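You operate a simulated robot arm through the tools that you are given. There is no shell and no other tool. Be economical: measure what you need, move in short steps, check, and stop when the job is done.

You are at the controls of a simulated robot arm. One attempt, no reset.

JOB
Hang the picture from the crate on the low hook and level it.
Fine: the hook by the table; use the yellow level and put it back. Set down upright: yellow level.

Only the result counts: the job must be done as asked and must still hold three seconds after the hand-in. Knocking over, shifting, dropping, spilling or breaking anything else fails it.

ROBOT AND FRAMES
A 7-joint arm with a two-finger parallel gripper, fixed in place. Base frame: the origin is at the foot of the arm, x ahead of it, y to its left, z up. Units: m, degrees, N and s.
With the tool pointing down near the work surface it reaches from about 0.16 to 0.7 m from the base axis. Its first joint turns from -115.0 to 115.0 degrees. Payload 3.91 kg.
Tool frame: the origin (TCP) lies between the finger pads and is the grasp point; the fingertips stand 0.03 m ahead of it; z points along the fingers, y is the line along which they close. The gripper opens to 0.11 m. The fingers are 0.02 m wide and 0.01 m thick; the gripper's body (0.048 by 0.112 m) begins 0.055 m behind the TCP.
Orientation is told as [roll, pitch, yaw] about the base's x, y, z axes, in that order, counted from this pose: with the fingers straight down and closing along the base's y, the tool's x points along the base's -x, its y along +y and its z along -z.

CONTROLS
- The arm moves only by the tool move_arm. Its argument "series" is a list of rows, each a list of 3 entries, a list of its own where there are three numbers: the shift along the base's x, y, z in units of 30 mm (1.0 is 30 mm), then the turn, a rotation vector about the base's x, y, z in units of 4 degrees (1.0 is 4 degrees), then the gripper command, from -1 (fully open) to 1 (shut), values between in proportion. In form: [[[dx, dy, dz], [rx, ry, rz], hand], ...]. A call has 1 to 12 rows; each row shifts and turns the commanded pose from where the row before left it. A call with a number of a shift or a turn outside -1 to 1 is refused whole. Each row takes 0.2 s and may step no farther than 0.05 m and 8.6 degrees from the row before; otherwise, or with a gripper value out of range, the whole call is refused. Where a pose cannot be reached the arm comes as near as it can. A force on the tool above 40 N (or 10 N above the force at the start of the call, whichever is more), or a blocked arm, ends the call early, and 0.2 s more pass. The fingers move at their own pace (about 0.108 m/s each) and stop on an object; they squeeze with about 26 N. The grip force told is the motor's: it shows also when the fingers shut on nothing. Time passes only in rows, and 0.2 s behind the last, so rows that do not move let the fingers close. It gives the time, the measured TCP pose, the force on the tool (base axes), the opening and the grip force at its end, in the units of the frame above (readings bear some noise), with the torque about the TCP (base axes, N m) and any sound that the robot's microphone picked up, and new pictures: "views" is both (left out), scene, wrist or none.
- Cameras (640 x 400 px; columns grow to the right, rows downward): "scene" is fixed at [0.0493, -0.4999, 1.7027]; the picture's right is [0.77, -0.64, 0.00], its down [-0.34, -0.41, -0.85] and it looks along [0.54, 0.65, -0.53] (base axes); focal length 362 px, centre (320, 200). "wrist" rides on the gripper at [0.072, 0.017, -0.103] in the tool frame; the picture's right is [-0.23, 0.97, 0.00], its down [-0.76, -0.18, -0.62] and it looks along [-0.61, -0.14, 0.78] (tool axes); focal length 222 px, centre (320, 200). There is no depth. A picture from a camera that has moved, and an enlarged one, comes with that camera's place and axes in the base frame and with its lens.
- lift_body(by): slides the trunk up (or, below 0, down) by that many m; the arm rides with it, the base frame stays. It gives what a move gives, with no picture.
- zoom(camera, box): a new picture of the part [left, top, right, bottom] of that camera's present view, enlarged. It takes no simulated time.
- job_done(): hands the job in; it is judged then, once.

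Go step by step. Nothing tells you positions but the pictures and the camera data: compare them with the known pose of the tool, close in by small moves and look again before you grip or let go. The budget is 120 turns and 200 pictures, counting those below and the enlarged ones. Unless the task says otherwise, let go and move clear before handing in, and close with one line.

The tools are called as name(argument=value, ...) on one line, values as JSON. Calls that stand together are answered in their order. move_arm: Moves the arm, as the interface text tells. Its arguments: {"type":"object","properties":{"series":{"type":"array"},"views":{"type":"string","enum":["both","scene","wrist","none"]}},"required":["series"]} The other tools are called the same way: lift_body (by) slides the trunk up or down; zoom (camera, box) takes an enlarged picture of a part of a camera's view; job_done () hands the job in.

At the start:

```text
t: 0.0
ee_pos: [0.2953, 0.3658, 1.4031]
orientation: [0.0, 0.1, 0.0]
ft_force: [0.7, 0.7, 0.0]
wrist_torque: [0.0, 0.0, -0.02]
finger_gap: 0.1101
grasp_force: 0.1
trunk travel left (down, up): [-0.9, 0.09]
```

scene: 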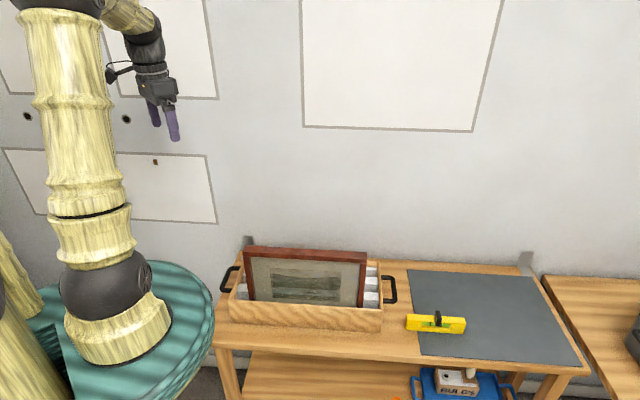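
wrist: 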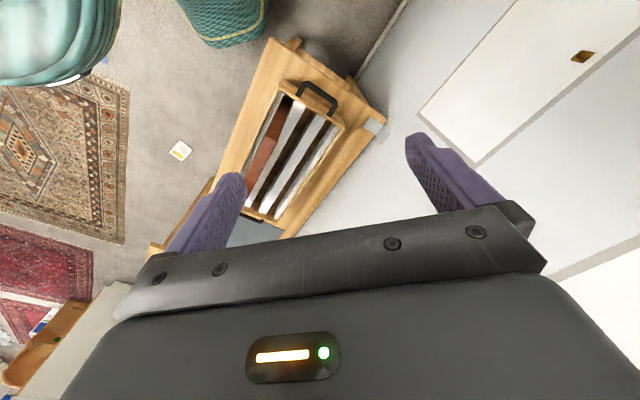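

I see a crate with a framed picture on a table, a yellow level on a mat, and a wall with outlined panels and small hooks. I will zoom in on the details first.

zoom(camera="scene", box=[200, 220, 400, 345])

zoom(camera="scene", box=[0, 80, 240, 230])

zoom(camera="scene", box=[390, 240, 640, 400])

zoom(camera="wrist", box=[150, 20, 640, 260])

```text
3.20 times, centred on (300, 282) of scene
camera zoom: at [0.0493, -0.4999, 1.7027], right [0.77, -0.64, 0.0], down [-0.34, -0.41, -0.85], along [0.54, 0.65, -0.53], focal length 1159 px, centre (384, -64)
```

zoom: 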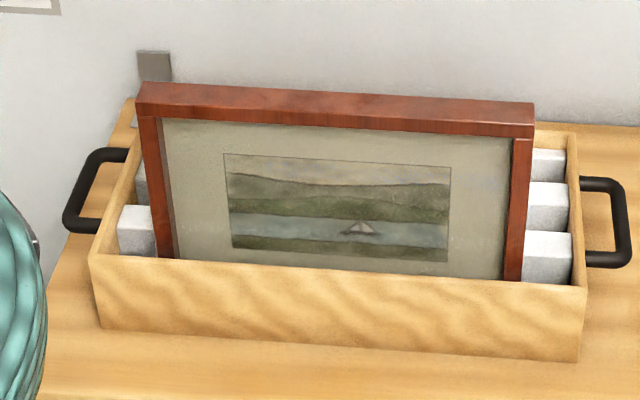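

```text
2.67 times, centred on (120, 155) of scene
camera zoom: at [0.0493, -0.4999, 1.7027], right [0.77, -0.64, 0.0], down [-0.34, -0.41, -0.85], along [0.54, 0.65, -0.53], focal length 966 px, centre (853, 320)
```

zoom: 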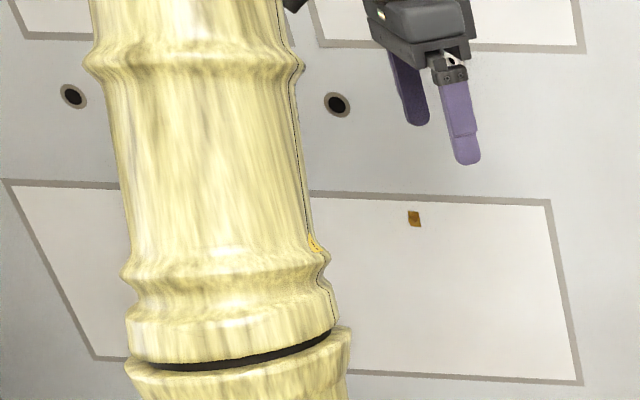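

```text
2.50 times, centred on (515, 320) of scene
camera zoom: at [0.0493, -0.4999, 1.7027], right [0.77, -0.64, 0.0], down [-0.34, -0.41, -0.85], along [0.54, 0.65, -0.53], focal length 906 px, centre (-168, -100)
```

zoom: 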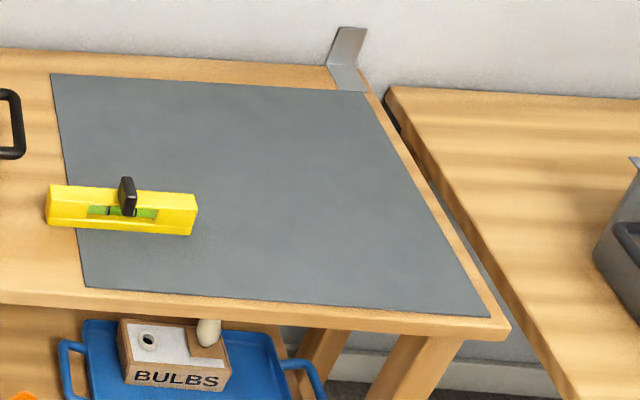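

```text
1.31 times, centred on (395, 140) of wrist
camera zoom: at [0.223, 0.3833, 1.5067], right [0.23, 0.97, 0.0], down [0.76, -0.18, 0.62], along [0.61, -0.14, -0.78], focal length 290 px, centre (222, 278)
```

zoom: 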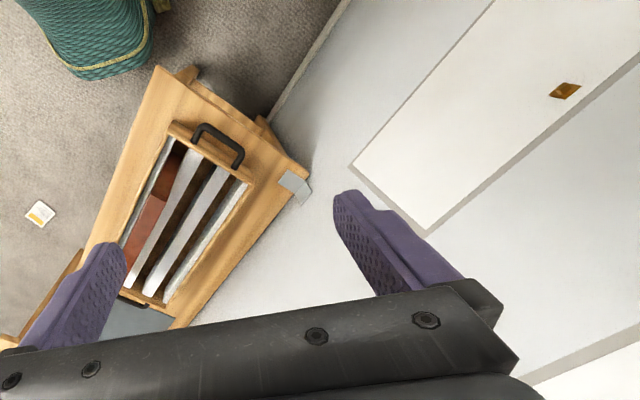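

The wall runs at 45° to the base axes, the crate stands in front of it, and a brass hook is near (0.33, 0.71, 1.16). I will turn the tool so the wrist camera faces the wall for a better look.

move_arm(series=[[[0, 0, 0], [0, 0, 1], -1], [[0, 0, 0], [0, 0, 1], -1], [[0, 0, 0], [0, 0, 1], -1], [[0, 0, 0], [0, 0, 1], -1], [[0, 0, 0], [0, 0, 1], -1], [[0, 0, 0], [0, 0, 1], -1], [[0, 0, 0], [0, 0, 1], -1], [[0, 0, 0], [0, 0, 1], -1], [[0, 0, 0], [0, 0, 1], -1], [[0, 0, 0], [0, 0, 1], -1], [[0, 0, 0], [0, 0, 1], -1], [[0, 0, 0], [0, 0, 0.25], -1]])

```text
t: 2.6
ee_pos: [0.2952, 0.3656, 1.403]
orientation: [0.0, 0.1, 45.0]
ft_force: [-0.6, 0.0, -0.1]
wrist_torque: [-0.03, -0.02, 0.0]
finger_gap: 0.11
grasp_force: 0.0
trunk travel left (down, up): [-0.9, 0.09]
camera wrist: at [0.2322, 0.327, 1.5067], right [-0.53, 0.85, 0.0], down [0.66, 0.41, 0.62], along [0.53, 0.33, -0.78], focal length 222 px, centre (320, 200)
```

scene: 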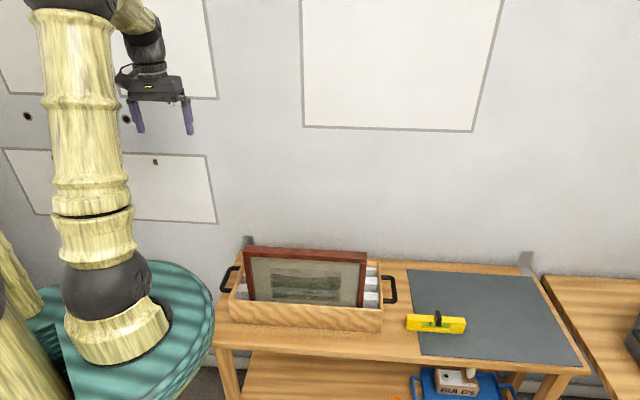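
wrist: 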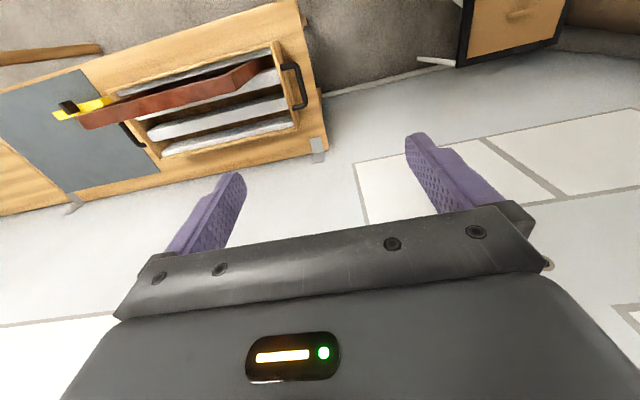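

move_arm(series=[[[-0.3, 0.1, 0], [1, -1, 0], -1], [[-0.3, 0.1, 0], [1, -1, 0], -1], [[-0.3, 0.1, 0], [1, -1, 0], -1], [[-0.3, 0.1, 0], [1, -1, 0], -1], [[-0.3, 0.1, 0], [1, -1, 0], -1], [[-0.3, 0.1, 0], [1, -1, 0], -1], [[-0.3, 0.1, 0], [1, -1, 0], -1], [[-0.3, 0.1, 0], [1, -1, 0], -1]])

```text
t: 4.4
ee_pos: [0.2221, 0.3896, 1.4027]
orientation: [0.0, -45.3, 45.0]
ft_force: [-0.4, 0.9, 0.6]
wrist_torque: [0.01, -0.04, -0.04]
finger_gap: 0.1099
grasp_force: 0.1
trunk travel left (down, up): [-0.9, 0.09]
camera wrist: at [0.1227, 0.3141, 1.4243], right [-0.58, 0.8, 0.16], down [0.19, -0.06, 0.98], along [0.79, 0.6, -0.12], focal length 222 px, centre (320, 200)
```

scene: 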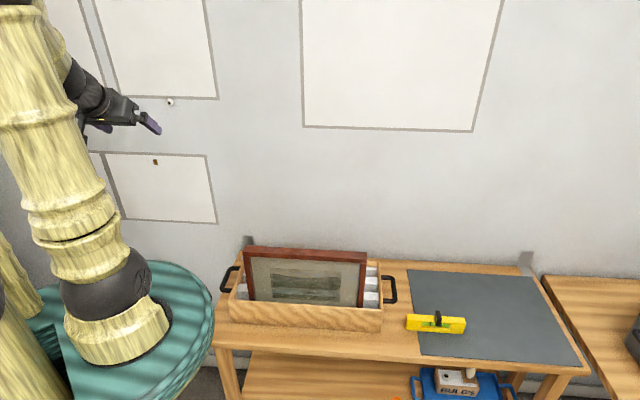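
wrist: 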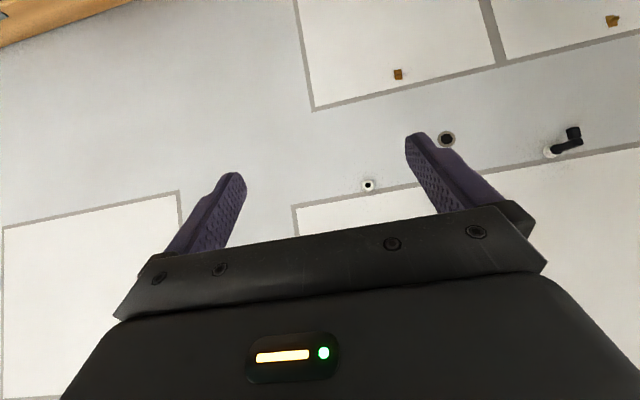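

zoom(camera="wrist", box=[340, 20, 640, 210])

zoom(camera="scene", box=[90, 70, 250, 240])

```text
2.11 times, centred on (490, 115) of wrist
camera zoom: at [0.1227, 0.3141, 1.4243], right [-0.58, 0.8, 0.16], down [0.19, -0.06, 0.98], along [0.79, 0.6, -0.12], focal length 468 px, centre (-38, 379)
```

zoom: 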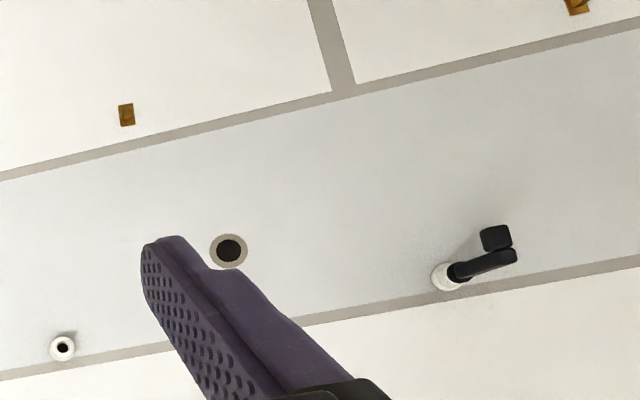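

```text
2.35 times, centred on (170, 155) of scene
camera zoom: at [0.0493, -0.4999, 1.7027], right [0.77, -0.64, 0.0], down [-0.34, -0.41, -0.85], along [0.54, 0.65, -0.53], focal length 852 px, centre (673, 306)
```

zoom: 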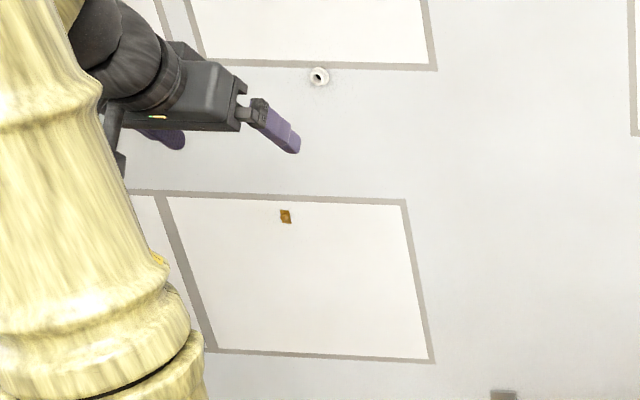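

lift_body(by=-0.2)

move_arm(series=[[[-0.3, 0.6, 0], [0, 0, 1], -1], [[-0.3, 0.6, 0], [0, 0, 1], -1], [[-0.3, 0.6, 0], [0, 0, 1], -1], [[-0.3, 0.6, 0], [0, 0, 1], -1]])

```text
t: 6.6
ee_pos: [0.2237, 0.3896, 1.2018]
orientation: [0.1, -45.2, 45.0]
ft_force: [-0.2, 0.7, 0.1]
wrist_torque: [-0.04, -0.04, -0.02]
finger_gap: 0.1102
grasp_force: 0.1
trunk travel left (down, up): [-0.7, 0.29]
```

```text
t: 7.6
ee_pos: [0.1878, 0.4627, 1.2026]
orientation: [0.0, -45.2, 61.1]
ft_force: [-0.1, 0.3, -0.6]
wrist_torque: [-0.03, 0.02, 0.02]
finger_gap: 0.11
grasp_force: 0.1
trunk travel left (down, up): [-0.7, 0.29]
camera wrist: at [0.1125, 0.3618, 1.2241], right [-0.78, 0.61, 0.16], down [0.2, 0.0, 0.98], along [0.6, 0.79, -0.12], focal length 222 px, centre (320, 200)
```

scene: 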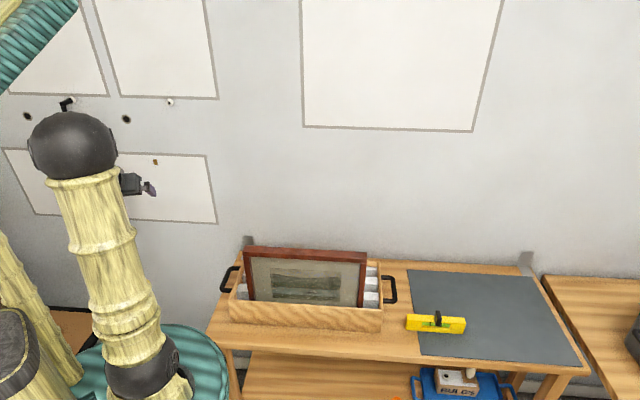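
wrist: 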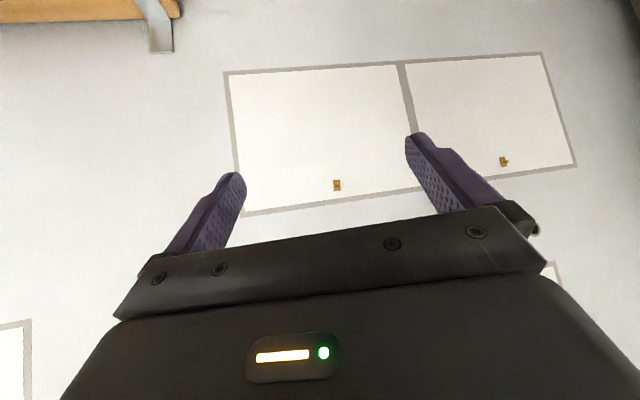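

zoom(camera="wrist", box=[300, 165, 380, 215])

zoom(camera="wrist", box=[470, 135, 550, 185])

```text
8.00 times, centred on (340, 190) of wrist
camera zoom: at [0.1125, 0.3618, 1.2241], right [-0.78, 0.61, 0.16], down [0.2, 0.0, 0.98], along [0.6, 0.79, -0.12], focal length 1777 px, centre (160, 280)
```

zoom: 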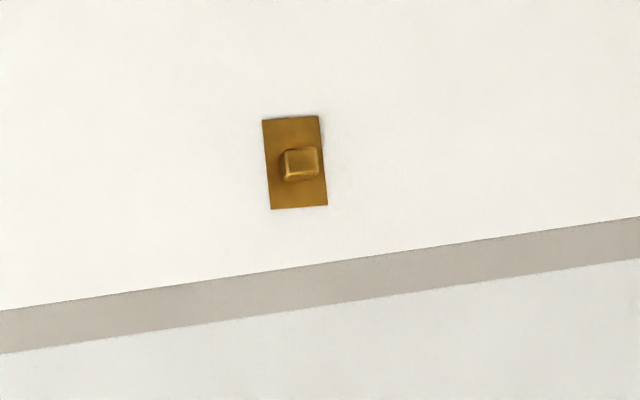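

```text
8.00 times, centred on (510, 160) of wrist
camera zoom: at [0.1125, 0.3618, 1.2241], right [-0.78, 0.61, 0.16], down [0.2, 0.0, 0.98], along [0.6, 0.79, -0.12], focal length 1777 px, centre (-1200, 520)
```

zoom: 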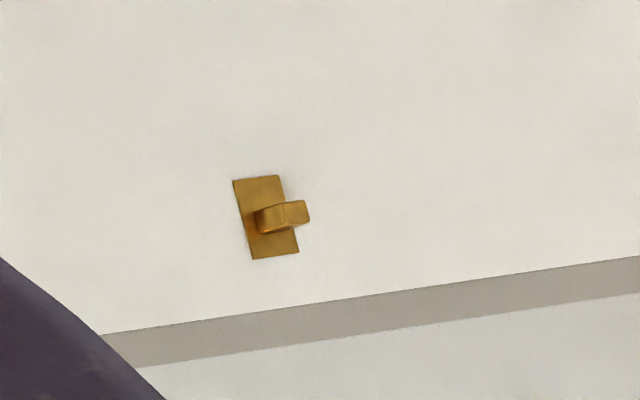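

The hook is a small square brass peg at about (0.317, 0.688, 1.158), centred at the top of a picture-sized outline. Next I bring the tool level in front of the crate to look at the frame.

move_arm(series=[[[0.52, -0.83, 0], [0, 0, -1], -1], [[0.52, -0.83, 0], [0, 0, -1], -1], [[0.52, -0.83, 0], [0, 0, -1], -1], [[0.52, -0.83, 0], [0, 0, -1], -1], [[0.52, -0.83, 0], [1, -1, 0], -1], [[0.52, -0.83, 0], [1, -1, 0], -1], [[0.52, -0.83, 0], [1, -1, 0], -1], [[0.52, -0.83, 0], [1, -1, 0], -1], [[0.52, -0.83, 0], [1, -1, 0], -1], [[0.52, -0.83, 0], [1, -1, 0], -1], [[0.52, -0.83, 0], [1, -1, 0], -1], [[0.52, -0.83, 0], [0.95, -0.95, 0], -1]])

lift_body(by=-0.17)

move_arm(series=[[[0, 0, 0], [1, 1, 0], -1], [[0, 0, 0], [1, 1, 0], -1], [[0, 0, 0], [1, 1, 0], -1], [[0, 0, 0], [1, 1, 0], -1], [[0, 0, 0], [1, 1, 0], -1], [[0, 0, 0], [1, 1, 0], -1], [[0, 0, 0], [1, 1, 0], -1], [[0, 0, 0], [1, 1, 0], -1]])

```text
t: 10.2
ee_pos: [0.364, 0.2939, 1.2964]
orientation: [13.8, -90.0, 30.4]
ft_force: [0.1, -0.5, -0.1]
wrist_torque: [0.01, -0.02, 0.02]
finger_gap: 0.1101
grasp_force: 0.1
out of reach, approached as far as the arm can: row 7, 8, 9, 10, 11, 12
trunk travel left (down, up): [-0.7, 0.29]
camera wrist: at [0.2765, 0.2332, 1.2242], right [-0.68, 0.7, 0.23], down [-0.32, -0.56, 0.76], along [0.66, 0.44, 0.61], focal length 222 px, centre (320, 200)
```

scene: 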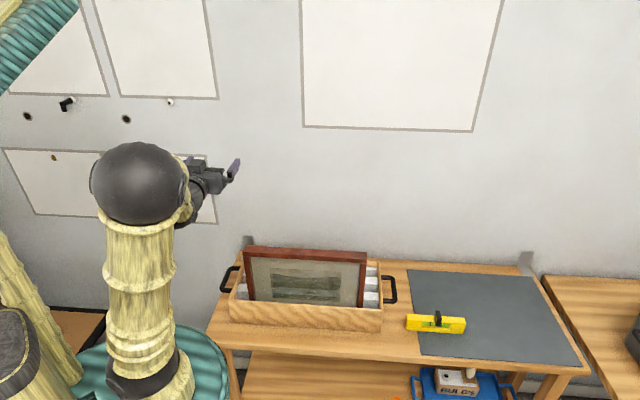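
wrist: 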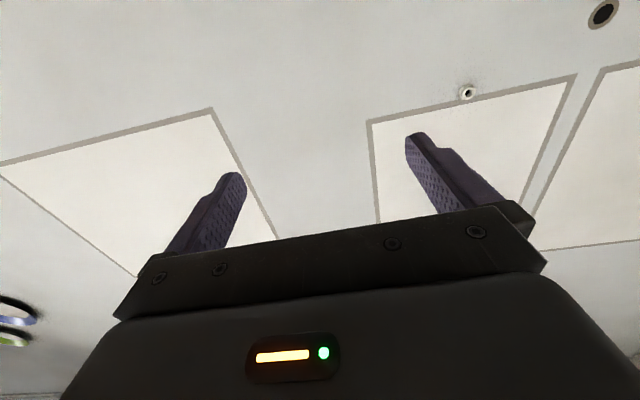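

```text
t: 12.1
ee_pos: [0.362, 0.2932, 1.1255]
orientation: [1.4, -89.8, 42.7]
ft_force: [-0.5, -0.5, 0.6]
wrist_torque: [-0.02, -0.02, -0.02]
finger_gap: 0.11
grasp_force: 0.1
trunk travel left (down, up): [-0.53, 0.46]
```

```text
t: 13.9
ee_pos: [0.313, 0.3603, 1.2163]
orientation: [88.0, -45.0, -44.6]
ft_force: [-0.8, 1.5, 0.8]
wrist_torque: [0.02, -0.04, -0.03]
finger_gap: 0.1099
grasp_force: 0.1
out of reach, approached as far as the arm can: row 4, 5, 6, 7, 8
trunk travel left (down, up): [-0.53, 0.46]
camera wrist: at [0.1952, 0.3324, 1.1793], right [-0.35, 0.39, 0.85], down [0.02, -0.9, 0.43], along [0.94, 0.17, 0.31], focal length 222 px, centre (320, 200)
```

scene: 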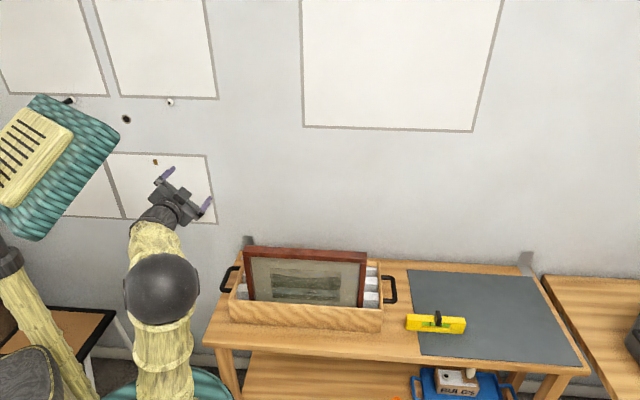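
wrist: 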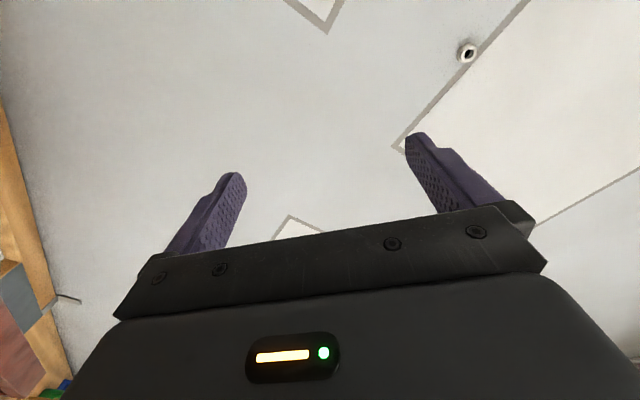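

The arm was cramped close to its base; I move the hand to the right and outward in front of the picture and finish the roll there.

move_arm(series=[[[0.8, -0.8, 0], [0, 0, 0], -1], [[0.8, -0.8, 0], [0, 0, 0], -1], [[0.8, -0.8, 0], [0, 0, 0], -1], [[0.8, -0.8, 0], [0, 0, 0], -1]])

```text
t: 14.9
ee_pos: [0.4017, 0.3338, 1.2702]
orientation: [88.2, -45.0, -44.6]
ft_force: [0.0, -0.6, 0.6]
wrist_torque: [-0.01, 0.01, 0.01]
finger_gap: 0.1101
grasp_force: 0.2
out of reach, approached as far as the arm can: row 1, 2, 3, 4
trunk travel left (down, up): [-0.53, 0.46]
camera wrist: at [0.2825, 0.307, 1.2329], right [-0.35, 0.39, 0.85], down [0.02, -0.91, 0.42], along [0.94, 0.17, 0.31], focal length 222 px, centre (320, 200)
```

scene: 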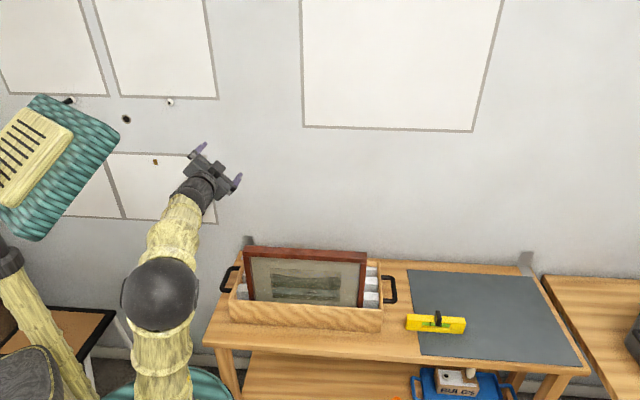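
wrist: 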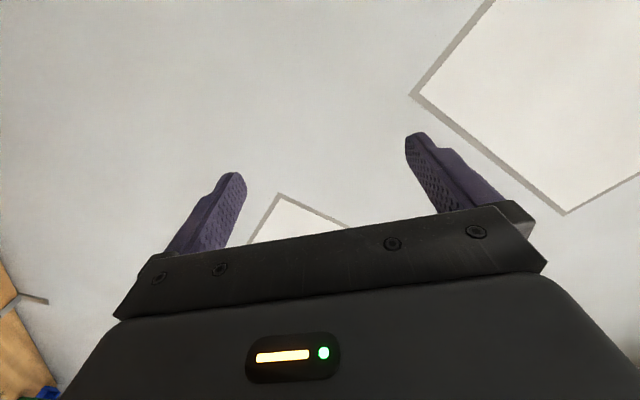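

lift_body(by=-0.2)

move_arm(series=[[[0.5, -0.8, 0.3], [0, 0, 0], -1], [[0.5, -0.8, 0.3], [0, 0, 0], -1], [[0.5, -0.8, 0.3], [0, 0, 0], -1], [[0.5, -0.8, 0.3], [0, 0, 0], -1]])

```text
t: 17.1
ee_pos: [0.4008, 0.3347, 1.0702]
orientation: [88.3, -44.9, -44.7]
ft_force: [-0.6, 0.3, 1.0]
wrist_torque: [0.01, 0.04, 0.01]
finger_gap: 0.1101
grasp_force: 0.1
trunk travel left (down, up): [-0.33, 0.66]
```

```text
t: 18.1
ee_pos: [0.4629, 0.2745, 1.1283]
orientation: [87.5, -45.0, -44.4]
ft_force: [0.3, 0.1, 0.1]
wrist_torque: [0.01, 0.02, 0.03]
finger_gap: 0.1101
grasp_force: 0.0
out of reach, approached as far as the arm can: row 1, 2, 3, 4
trunk travel left (down, up): [-0.33, 0.66]
camera wrist: at [0.3428, 0.2481, 1.0927], right [-0.35, 0.4, 0.85], down [0.02, -0.9, 0.43], along [0.94, 0.17, 0.3], focal length 222 px, centre (320, 200)
```

scene: 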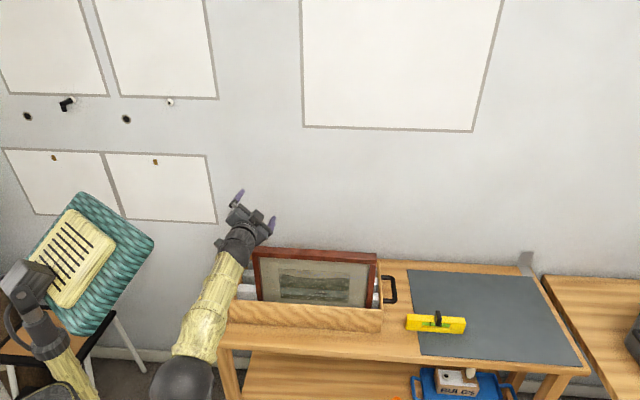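
wrist: 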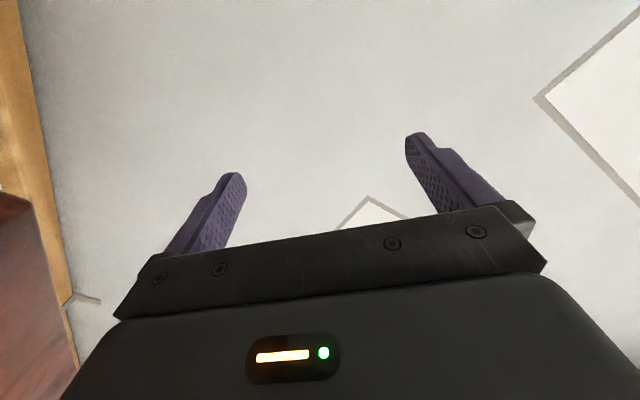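

The picture seems to have slid a bit to the right inside the crate, nudged by the forearm. I lift clear and look again.

lift_body(by=0.15)

zoom(camera="scene", box=[190, 180, 420, 350])

```text
t: 19.8
ee_pos: [0.4618, 0.2751, 1.2787]
orientation: [87.8, -44.9, -44.5]
ft_force: [0.5, -0.7, -0.1]
wrist_torque: [-0.01, 0.02, -0.04]
finger_gap: 0.1102
grasp_force: 0.0
trunk travel left (down, up): [-0.48, 0.51]
```

```text
2.35 times, centred on (305, 265) of scene
camera zoom: at [0.0493, -0.4999, 1.7027], right [0.77, -0.64, 0.0], down [-0.34, -0.41, -0.85], along [0.54, 0.65, -0.53], focal length 852 px, centre (355, 47)
```

zoom: 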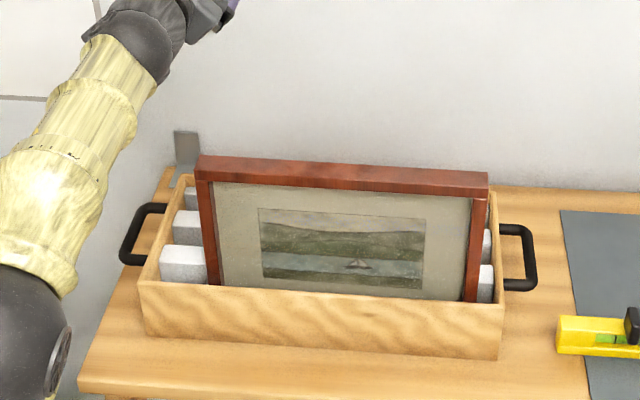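

move_arm(series=[[[0, 0, 0], [1, 1, 0], -1], [[0, 0, 0], [1, 1, 0], -1], [[0, 0, 0], [1, 1, 0], -1], [[0, 0, 0], [1, 1, 0], -1], [[0, 0, 0], [1, 1, 0], -1], [[0, 0, 0], [1, 1, 0], -1], [[0, 0, 0], [1, 1, 0], -1], [[0, 0, 0], [1, 1, 0], -1]])

```text
t: 21.6
ee_pos: [0.4625, 0.279, 1.2882]
orientation: [87.6, 0.5, -44.6]
ft_force: [0.7, -0.2, 0.3]
wrist_torque: [0.01, 0.01, -0.02]
finger_gap: 0.1099
grasp_force: 0.0
out of reach, approached as far as the arm can: row 3, 4, 6
trunk travel left (down, up): [-0.48, 0.51]
camera wrist: at [0.3383, 0.2555, 1.3104], right [0.2, -0.14, 0.97], down [0.1, -0.98, -0.16], along [0.98, 0.13, -0.18], focal length 222 px, centre (320, 200)
```

scene: 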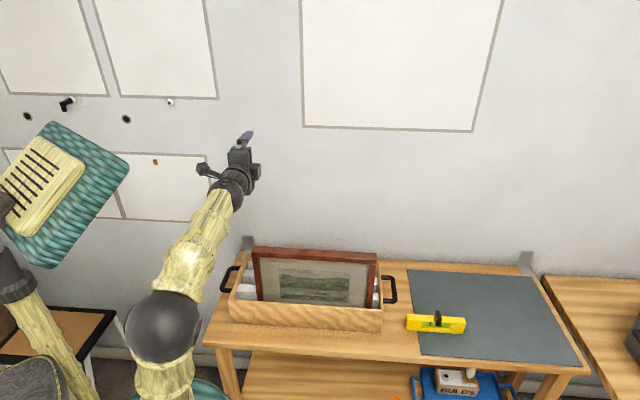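
wrist: 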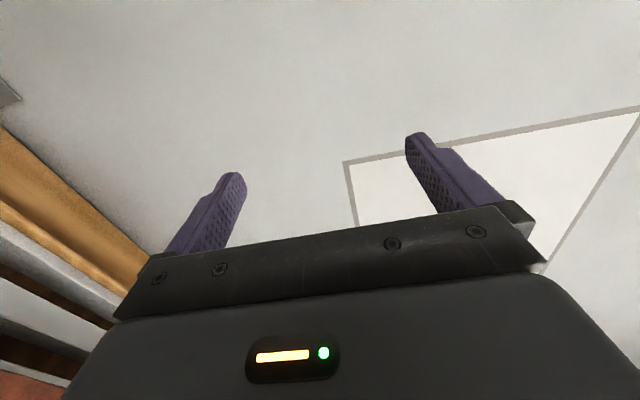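

The tool is now level and facing the wall. I slide it right at this height, to check the pose is reachable before going down in front of the picture.

move_arm(series=[[[0.47, -0.87, 0], [0, 0, 0], -1], [[0.47, -0.87, 0], [0, 0, 0], -1], [[0.47, -0.87, 0], [0, 0, 0], -1], [[0.47, -0.87, 0], [0, 0, 0], -1], [[0.47, -0.87, 0], [0, 0, 0], -1], [[0.47, -0.87, 0], [0, 0, 0], -1]])

```text
t: 23.0
ee_pos: [0.5454, 0.1226, 1.2785]
orientation: [88.3, 0.2, -44.7]
ft_force: [0.3, -0.8, 0.2]
wrist_torque: [0.0, -0.01, 0.01]
finger_gap: 0.11
grasp_force: 0.0
out of reach, approached as far as the arm can: row 5
trunk travel left (down, up): [-0.48, 0.51]
camera wrist: at [0.4217, 0.1001, 1.299], right [0.18, -0.14, 0.97], down [0.1, -0.98, -0.16], along [0.98, 0.13, -0.17], focal length 222 px, centre (320, 200)
```

scene: 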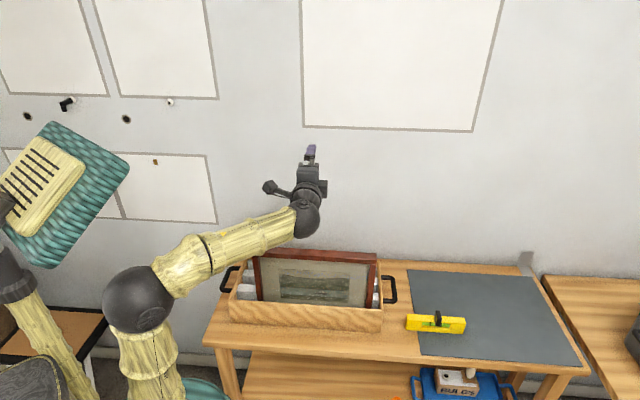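
wrist: 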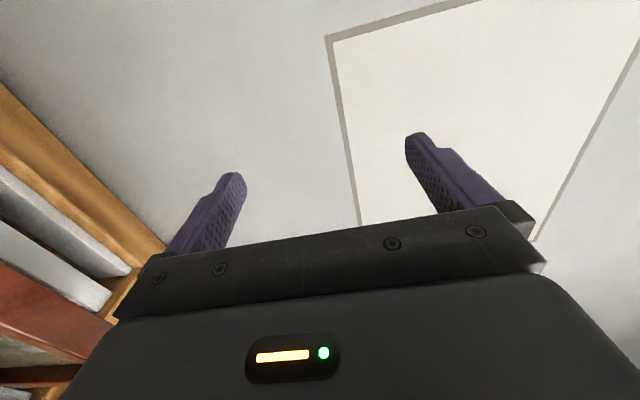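

lift_body(by=-0.13)

move_arm(series=[[[-0.5, -0.5, 0], [0, 0, 0], -1], [[-0.5, -0.5, 0], [0, 0, 0], -1], [[-0.5, -0.5, 0], [0, 0, 0], -1]])

```text
t: 24.6
ee_pos: [0.5462, 0.1229, 1.1498]
orientation: [88.4, 0.2, -44.7]
ft_force: [-0.5, 1.1, -0.3]
wrist_torque: [-0.02, 0.02, 0.04]
finger_gap: 0.11
grasp_force: 0.1
trunk travel left (down, up): [-0.35, 0.64]
```

```text
t: 25.4
ee_pos: [0.4995, 0.0738, 1.1492]
orientation: [88.7, 0.1, -44.6]
ft_force: [0.0, -2.5, -0.6]
wrist_torque: [-0.03, 0.0, 0.1]
finger_gap: 0.1099
grasp_force: 0.1
trunk travel left (down, up): [-0.35, 0.64]
camera wrist: at [0.3758, 0.052, 1.1687], right [0.18, -0.15, 0.97], down [0.1, -0.98, -0.17], along [0.98, 0.13, -0.16], focal length 222 px, centre (320, 200)
```

scene: 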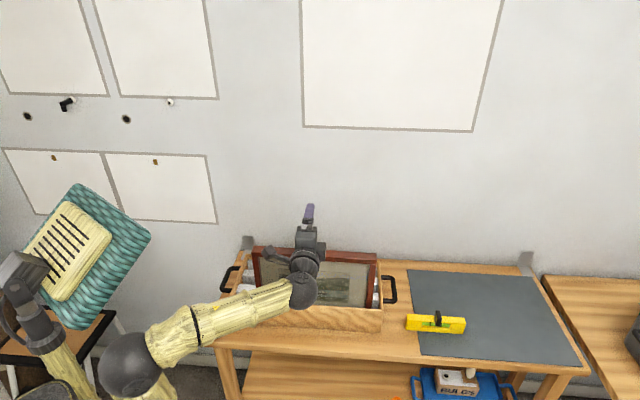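
wrist: 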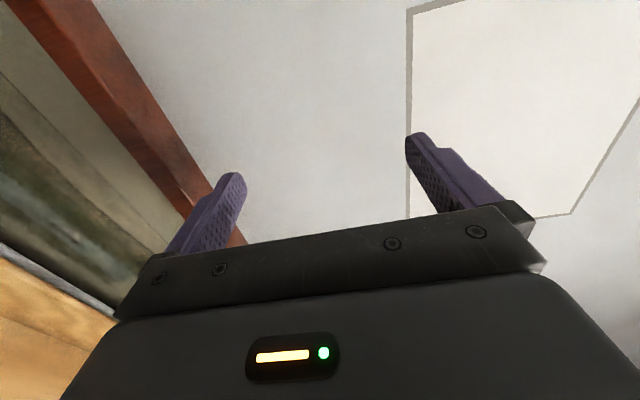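

zoom(camera="wrist", box=[0, 0, 250, 250])

zoom(camera="scene", box=[80, 190, 420, 400])

```text
1.60 times, centred on (125, 125) of wrist
camera zoom: at [0.3758, 0.052, 1.1687], right [0.18, -0.15, 0.97], down [0.1, -0.98, -0.17], along [0.98, 0.13, -0.16], focal length 355 px, centre (632, 320)
```

zoom: 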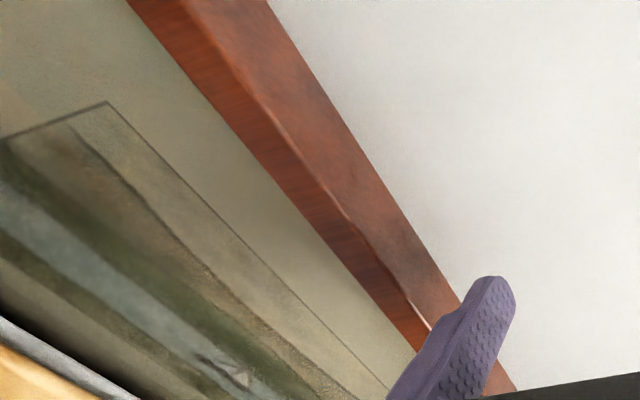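

```text
1.88 times, centred on (250, 295) of scene
camera zoom: at [0.0493, -0.4999, 1.7027], right [0.77, -0.64, 0.0], down [-0.34, -0.41, -0.85], along [0.54, 0.65, -0.53], focal length 682 px, centre (452, 21)
```

zoom: 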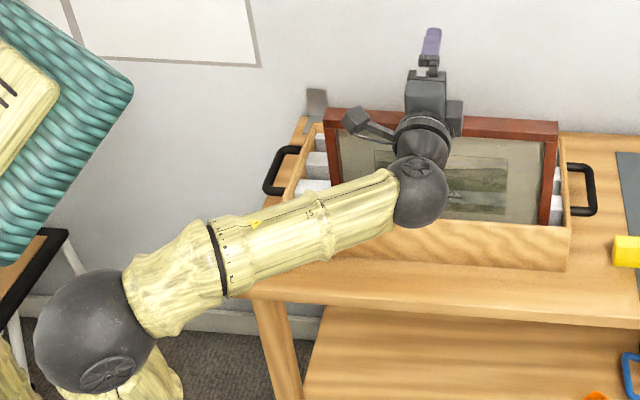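

zoom(camera="scene", box=[240, 240, 290, 271])

zoom(camera="scene", box=[345, 245, 395, 310])

```text
12.80 times, centred on (265, 256) of scene
camera zoom: at [0.0493, -0.4999, 1.7027], right [0.77, -0.64, 0.0], down [-0.34, -0.41, -0.85], along [0.54, 0.65, -0.53], focal length 4636 px, centre (1024, -510)
```

zoom: 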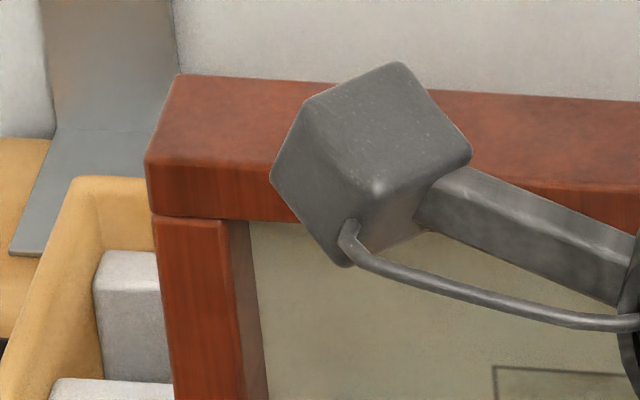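

```text
6.15 times, centred on (370, 278) of scene
camera zoom: at [0.0493, -0.4999, 1.7027], right [0.77, -0.64, 0.0], down [-0.34, -0.41, -0.85], along [0.54, 0.65, -0.53], focal length 2229 px, centre (12, -277)
```

zoom: 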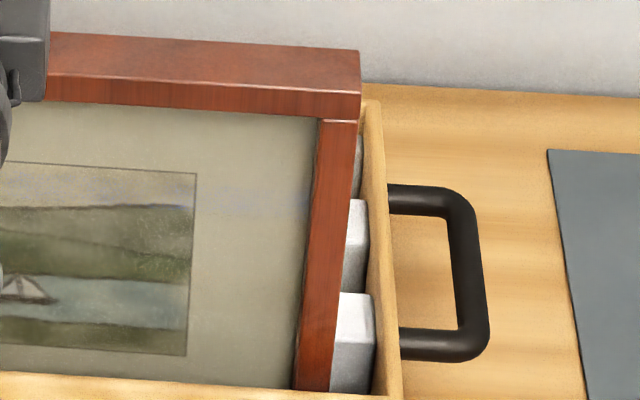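

The frame's top bar is about 17 mm high and 30 mm deep with a recess in front about 18 mm deep, so I can grip the bar from the front, one finger above and one below. I back off before descending.

move_arm(series=[[[-0.35, -0.35, 0], [0, 0, 0], -1], [[-0.35, -0.35, 0], [0, 0, 0], -1], [[-0.35, -0.35, 0], [0, 0, 0], -1]], views="none")

lift_body(by=-0.06)

zoom(camera="wrist", box=[0, 0, 320, 260])

zoom(camera="scene", box=[80, 190, 420, 400])

```text
t: 26.2
ee_pos: [0.4689, 0.0459, 1.1459]
orientation: [88.6, -0.1, -44.7]
ft_force: [-0.1, 0.1, 0.0]
wrist_torque: [0.0, 0.02, -0.03]
finger_gap: 0.11
grasp_force: 0.0
trunk travel left (down, up): [-0.35, 0.64]
```

```text
t: 27.2
ee_pos: [0.4697, 0.0465, 1.0865]
orientation: [88.6, 0.1, -44.6]
ft_force: [0.5, -0.9, -1.0]
wrist_torque: [-0.02, 0.02, -0.03]
finger_gap: 0.1101
grasp_force: 0.1
trunk travel left (down, up): [-0.29, 0.7]
```

```text
1.54 times, centred on (160, 130) of wrist
camera zoom: at [0.3454, 0.0236, 1.1056], right [0.18, -0.14, 0.97], down [0.1, -0.98, -0.16], along [0.98, 0.13, -0.16], focal length 342 px, centre (566, 308)
```

zoom: 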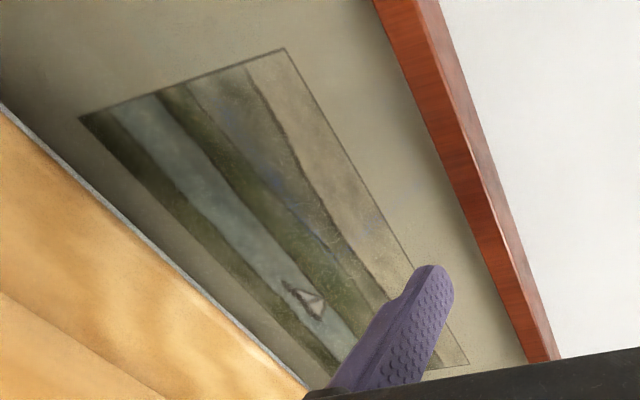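

```text
1.88 times, centred on (250, 295) of scene
camera zoom: at [0.0493, -0.4999, 1.7027], right [0.77, -0.64, 0.0], down [-0.34, -0.41, -0.85], along [0.54, 0.65, -0.53], focal length 682 px, centre (452, 21)
```

zoom: 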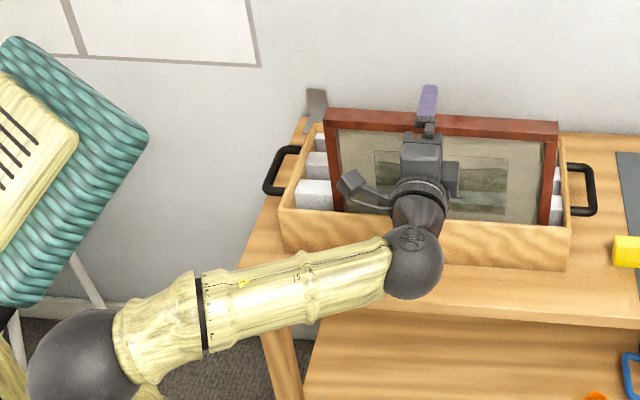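

lift_body(by=-0.043)

move_arm(series=[[[0.25, 0.25, 0], [0.12, -0.12, 0], -1], [[0.25, 0.25, 0], [0.12, -0.12, 0], -1]])

zoom(camera="wrist", box=[100, 0, 420, 260])

```text
t: 28.1
ee_pos: [0.4689, 0.0455, 1.0429]
orientation: [88.6, 0.1, -44.7]
ft_force: [0.1, 0.4, -0.4]
wrist_torque: [0.01, 0.0, 0.01]
finger_gap: 0.1098
grasp_force: 0.0
trunk travel left (down, up): [-0.247, 0.743]
```

```text
t: 28.6
ee_pos: [0.4844, 0.0613, 1.0431]
orientation: [90.0, 0.0, -44.8]
ft_force: [-0.4, 0.2, 0.2]
wrist_torque: [0.0, 0.01, -0.02]
finger_gap: 0.1102
grasp_force: 0.0
trunk travel left (down, up): [-0.247, 0.743]
camera wrist: at [0.36, 0.038, 1.0604], right [0.16, -0.16, 0.97], down [0.1, -0.98, -0.18], along [0.98, 0.13, -0.14], focal length 222 px, centre (320, 200)
```

scene: 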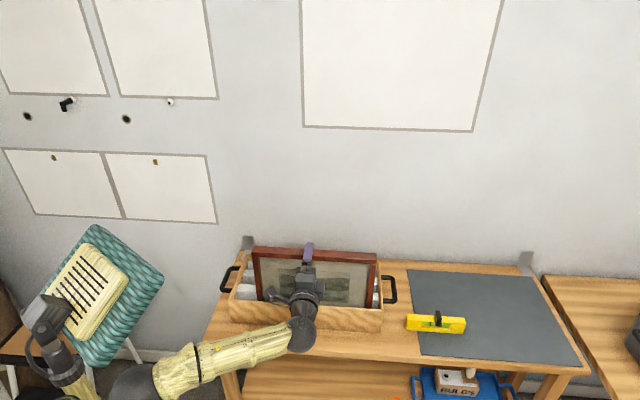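
wrist: 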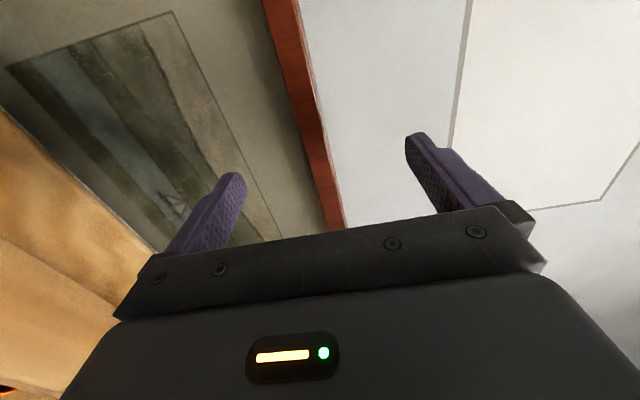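

```text
1.54 times, centred on (260, 130) of wrist
camera zoom: at [0.36, 0.038, 1.0604], right [0.16, -0.16, 0.97], down [0.1, -0.98, -0.18], along [0.98, 0.13, -0.14], focal length 342 px, centre (412, 308)
```

zoom: 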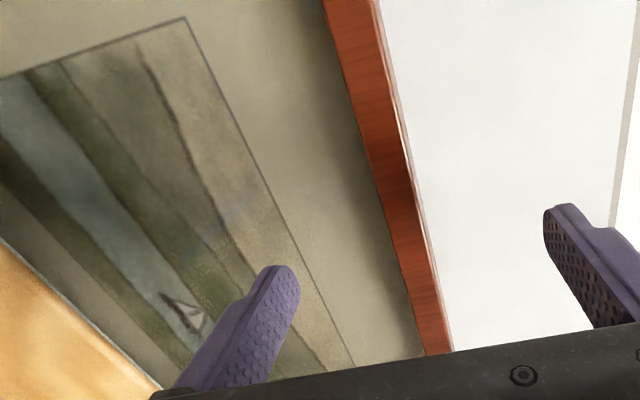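

move_arm(series=[[[0.29, 0.29, 0], [0, 0, 0], -1], [[0.28, 0.28, 0], [0, 0, 0], -1], [[0, 0, 0], [0, 0, 0], -0.5]])

zoom(camera="wrist", box=[100, 0, 420, 260])

zoom(camera="scene", box=[230, 220, 400, 350])

```text
t: 29.4
ee_pos: [0.5016, 0.0792, 1.0434]
orientation: [90.0, 0.1, -44.6]
ft_force: [0.0, 0.4, 1.1]
wrist_torque: [-0.03, 0.0, -0.01]
finger_gap: 0.0825
grasp_force: 0.1
trunk travel left (down, up): [-0.247, 0.743]
camera wrist: at [0.3775, 0.0554, 1.0604], right [0.16, -0.16, 0.97], down [0.1, -0.98, -0.18], along [0.98, 0.13, -0.14], focal length 222 px, centre (320, 200)
```

scene: 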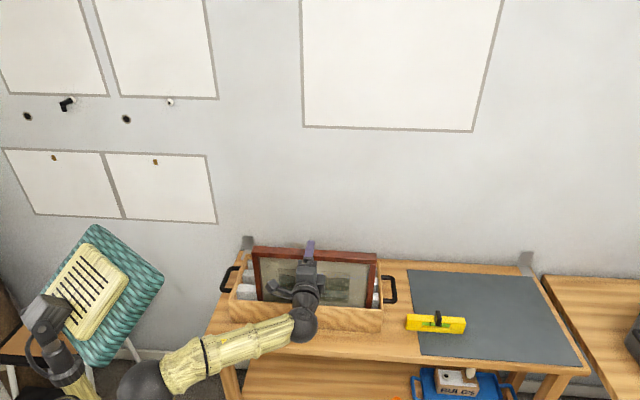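
wrist: 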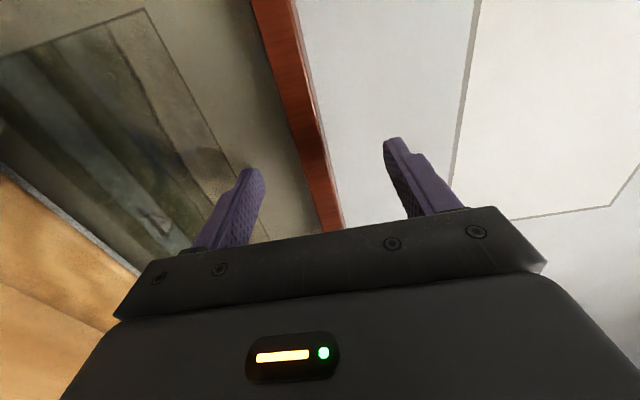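

```text
1.54 times, centred on (260, 130) of wrist
camera zoom: at [0.3775, 0.0554, 1.0604], right [0.16, -0.16, 0.97], down [0.1, -0.98, -0.18], along [0.98, 0.13, -0.14], focal length 342 px, centre (412, 308)
```

zoom: 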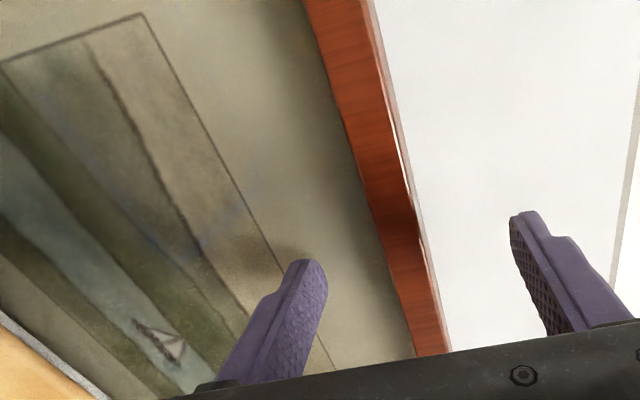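

```text
3.08 times, centred on (315, 285) of scene
camera zoom: at [0.0493, -0.4999, 1.7027], right [0.77, -0.64, 0.0], down [-0.34, -0.41, -0.85], along [0.54, 0.65, -0.53], focal length 1115 px, centre (335, -62)
```

zoom: 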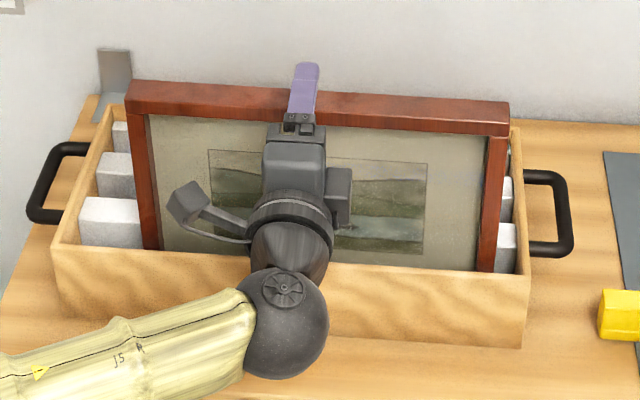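

move_arm(series=[[[0.07, -0.07, 0], [0, 0, 0], -0.2], [[0, 0, 0], [0, 0, 0], 0.2], [[0, 0, 0], [0, 0, 0], 0.6], [[0, 0, 0], [0, 0, 0], 1], [[0, 0, 0], [0, 0, 0], 1]])

zoom(camera="wrist", box=[100, 0, 420, 260])

zoom(camera="scene", box=[230, 220, 400, 350])

```text
t: 30.6
ee_pos: [0.5035, 0.0759, 1.0423]
orientation: [89.9, 0.0, -44.7]
ft_force: [0.1, 0.3, -0.6]
wrist_torque: [-0.1, 0.15, 0.0]
finger_gap: 0.0168
grasp_force: 26.4
trunk travel left (down, up): [-0.247, 0.743]
camera wrist: at [0.38, 0.0533, 1.0599], right [0.16, -0.16, 0.97], down [0.1, -0.98, -0.18], along [0.98, 0.13, -0.14], focal length 222 px, centre (320, 200)
```

scene: 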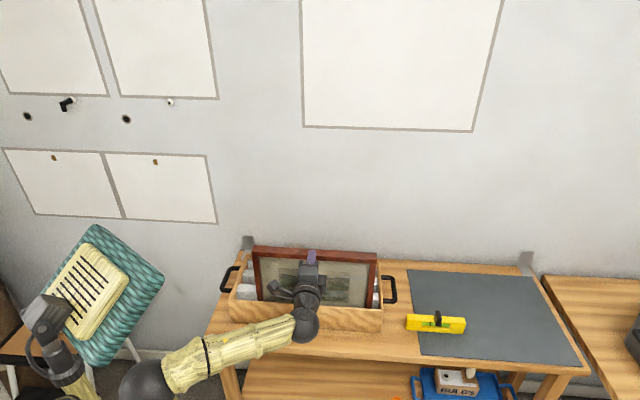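
wrist: 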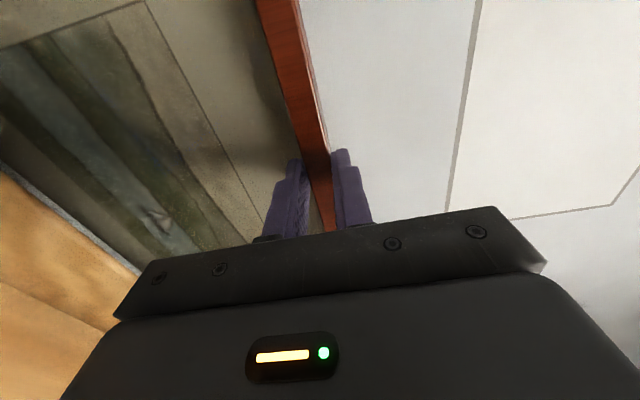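

```text
1.54 times, centred on (260, 130) of wrist
camera zoom: at [0.38, 0.0533, 1.0599], right [0.16, -0.16, 0.97], down [0.1, -0.98, -0.18], along [0.98, 0.13, -0.14], focal length 342 px, centre (412, 308)
```

zoom: 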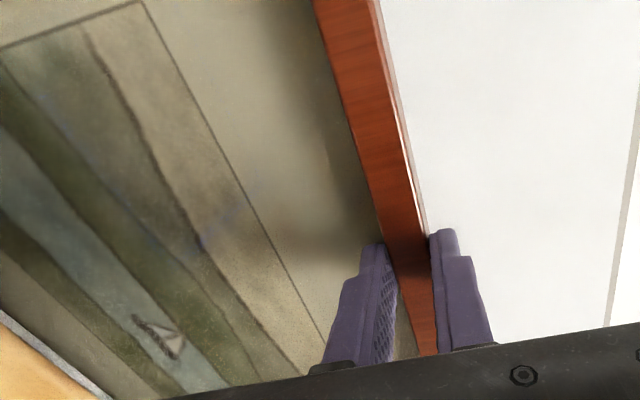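

```text
3.08 times, centred on (315, 285) of scene
camera zoom: at [0.0493, -0.4999, 1.7027], right [0.77, -0.64, 0.0], down [-0.34, -0.41, -0.85], along [0.54, 0.65, -0.53], focal length 1115 px, centre (335, -62)
```

zoom: 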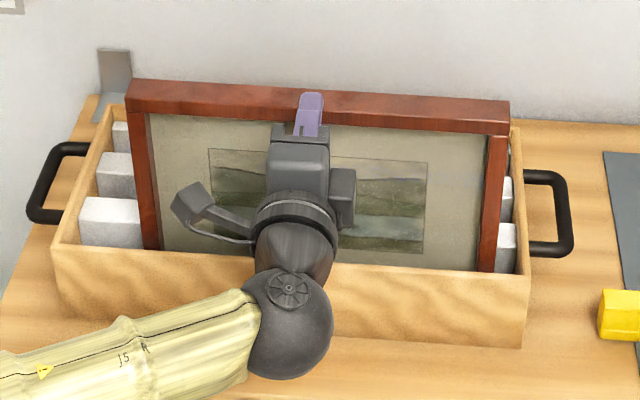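

Gripped on the top bar (16.8 mm). I lift a little straight up and check the load.

lift_body(by=0.05)

zoom(camera="scene", box=[230, 190, 400, 350])

```text
t: 31.6
ee_pos: [0.5039, 0.0753, 1.0927]
orientation: [89.9, -0.1, -44.7]
ft_force: [0.1, 0.4, -6.9]
wrist_torque: [-0.14, 0.17, -0.01]
finger_gap: 0.0167
grasp_force: 26.1
trunk travel left (down, up): [-0.297, 0.693]
```

```text
2.50 times, centred on (315, 270) of scene
camera zoom: at [0.0493, -0.4999, 1.7027], right [0.77, -0.64, 0.0], down [-0.34, -0.41, -0.85], along [0.54, 0.65, -0.53], focal length 906 px, centre (332, 25)
```

zoom: 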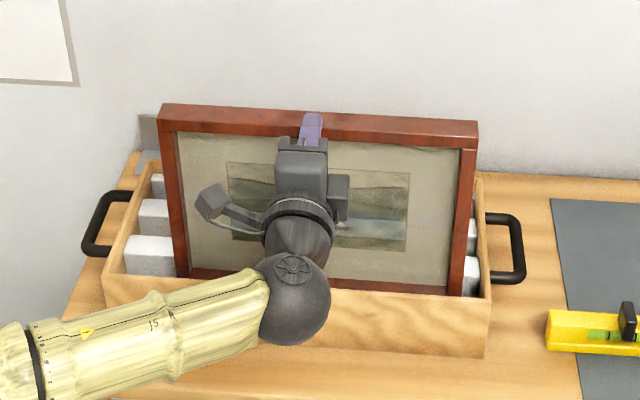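

lift_body(by=0.2)

zoom(camera="scene", box=[200, 100, 420, 340])

zoom(camera="wrist", box=[0, 0, 640, 400])

```text
t: 33.7
ee_pos: [0.5032, 0.077, 1.2928]
orientation: [89.9, 0.0, -44.7]
ft_force: [-0.1, 0.5, -5.4]
wrist_torque: [-0.11, 0.18, 0.03]
finger_gap: 0.0171
grasp_force: 26.0
trunk travel left (down, up): [-0.497, 0.493]
```

```text
1.67 times, centred on (310, 220) of scene
camera zoom: at [0.0493, -0.4999, 1.7027], right [0.77, -0.64, 0.0], down [-0.34, -0.41, -0.85], along [0.54, 0.65, -0.53], focal length 604 px, centre (337, 167)
```

zoom: 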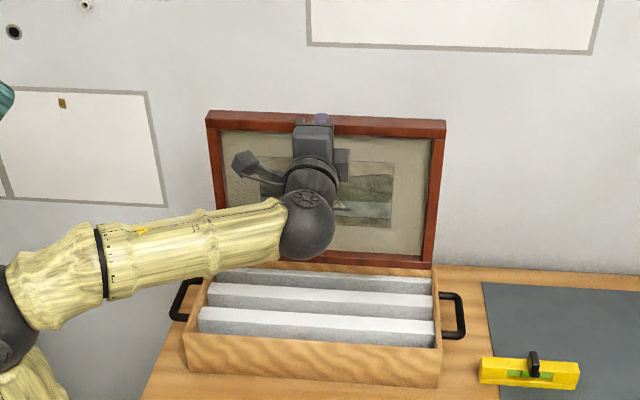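

```text
1.00 times, centred on (320, 200) of wrist (not enlarged: the box is as wide or as high as the picture)
camera zoom: at [0.3801, 0.0533, 1.31], right [0.16, -0.16, 0.97], down [0.1, -0.98, -0.18], along [0.98, 0.13, -0.14], focal length 222 px, centre (320, 200)
```

zoom: 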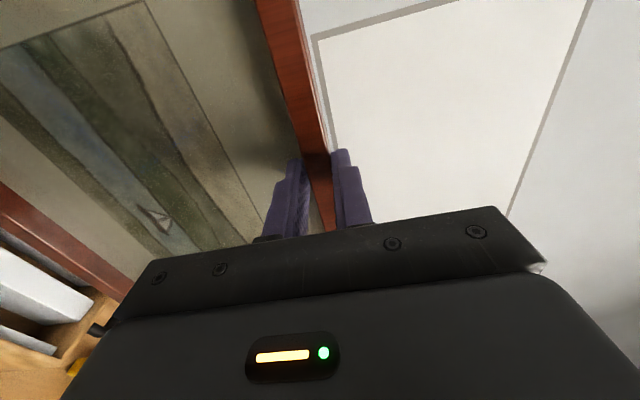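

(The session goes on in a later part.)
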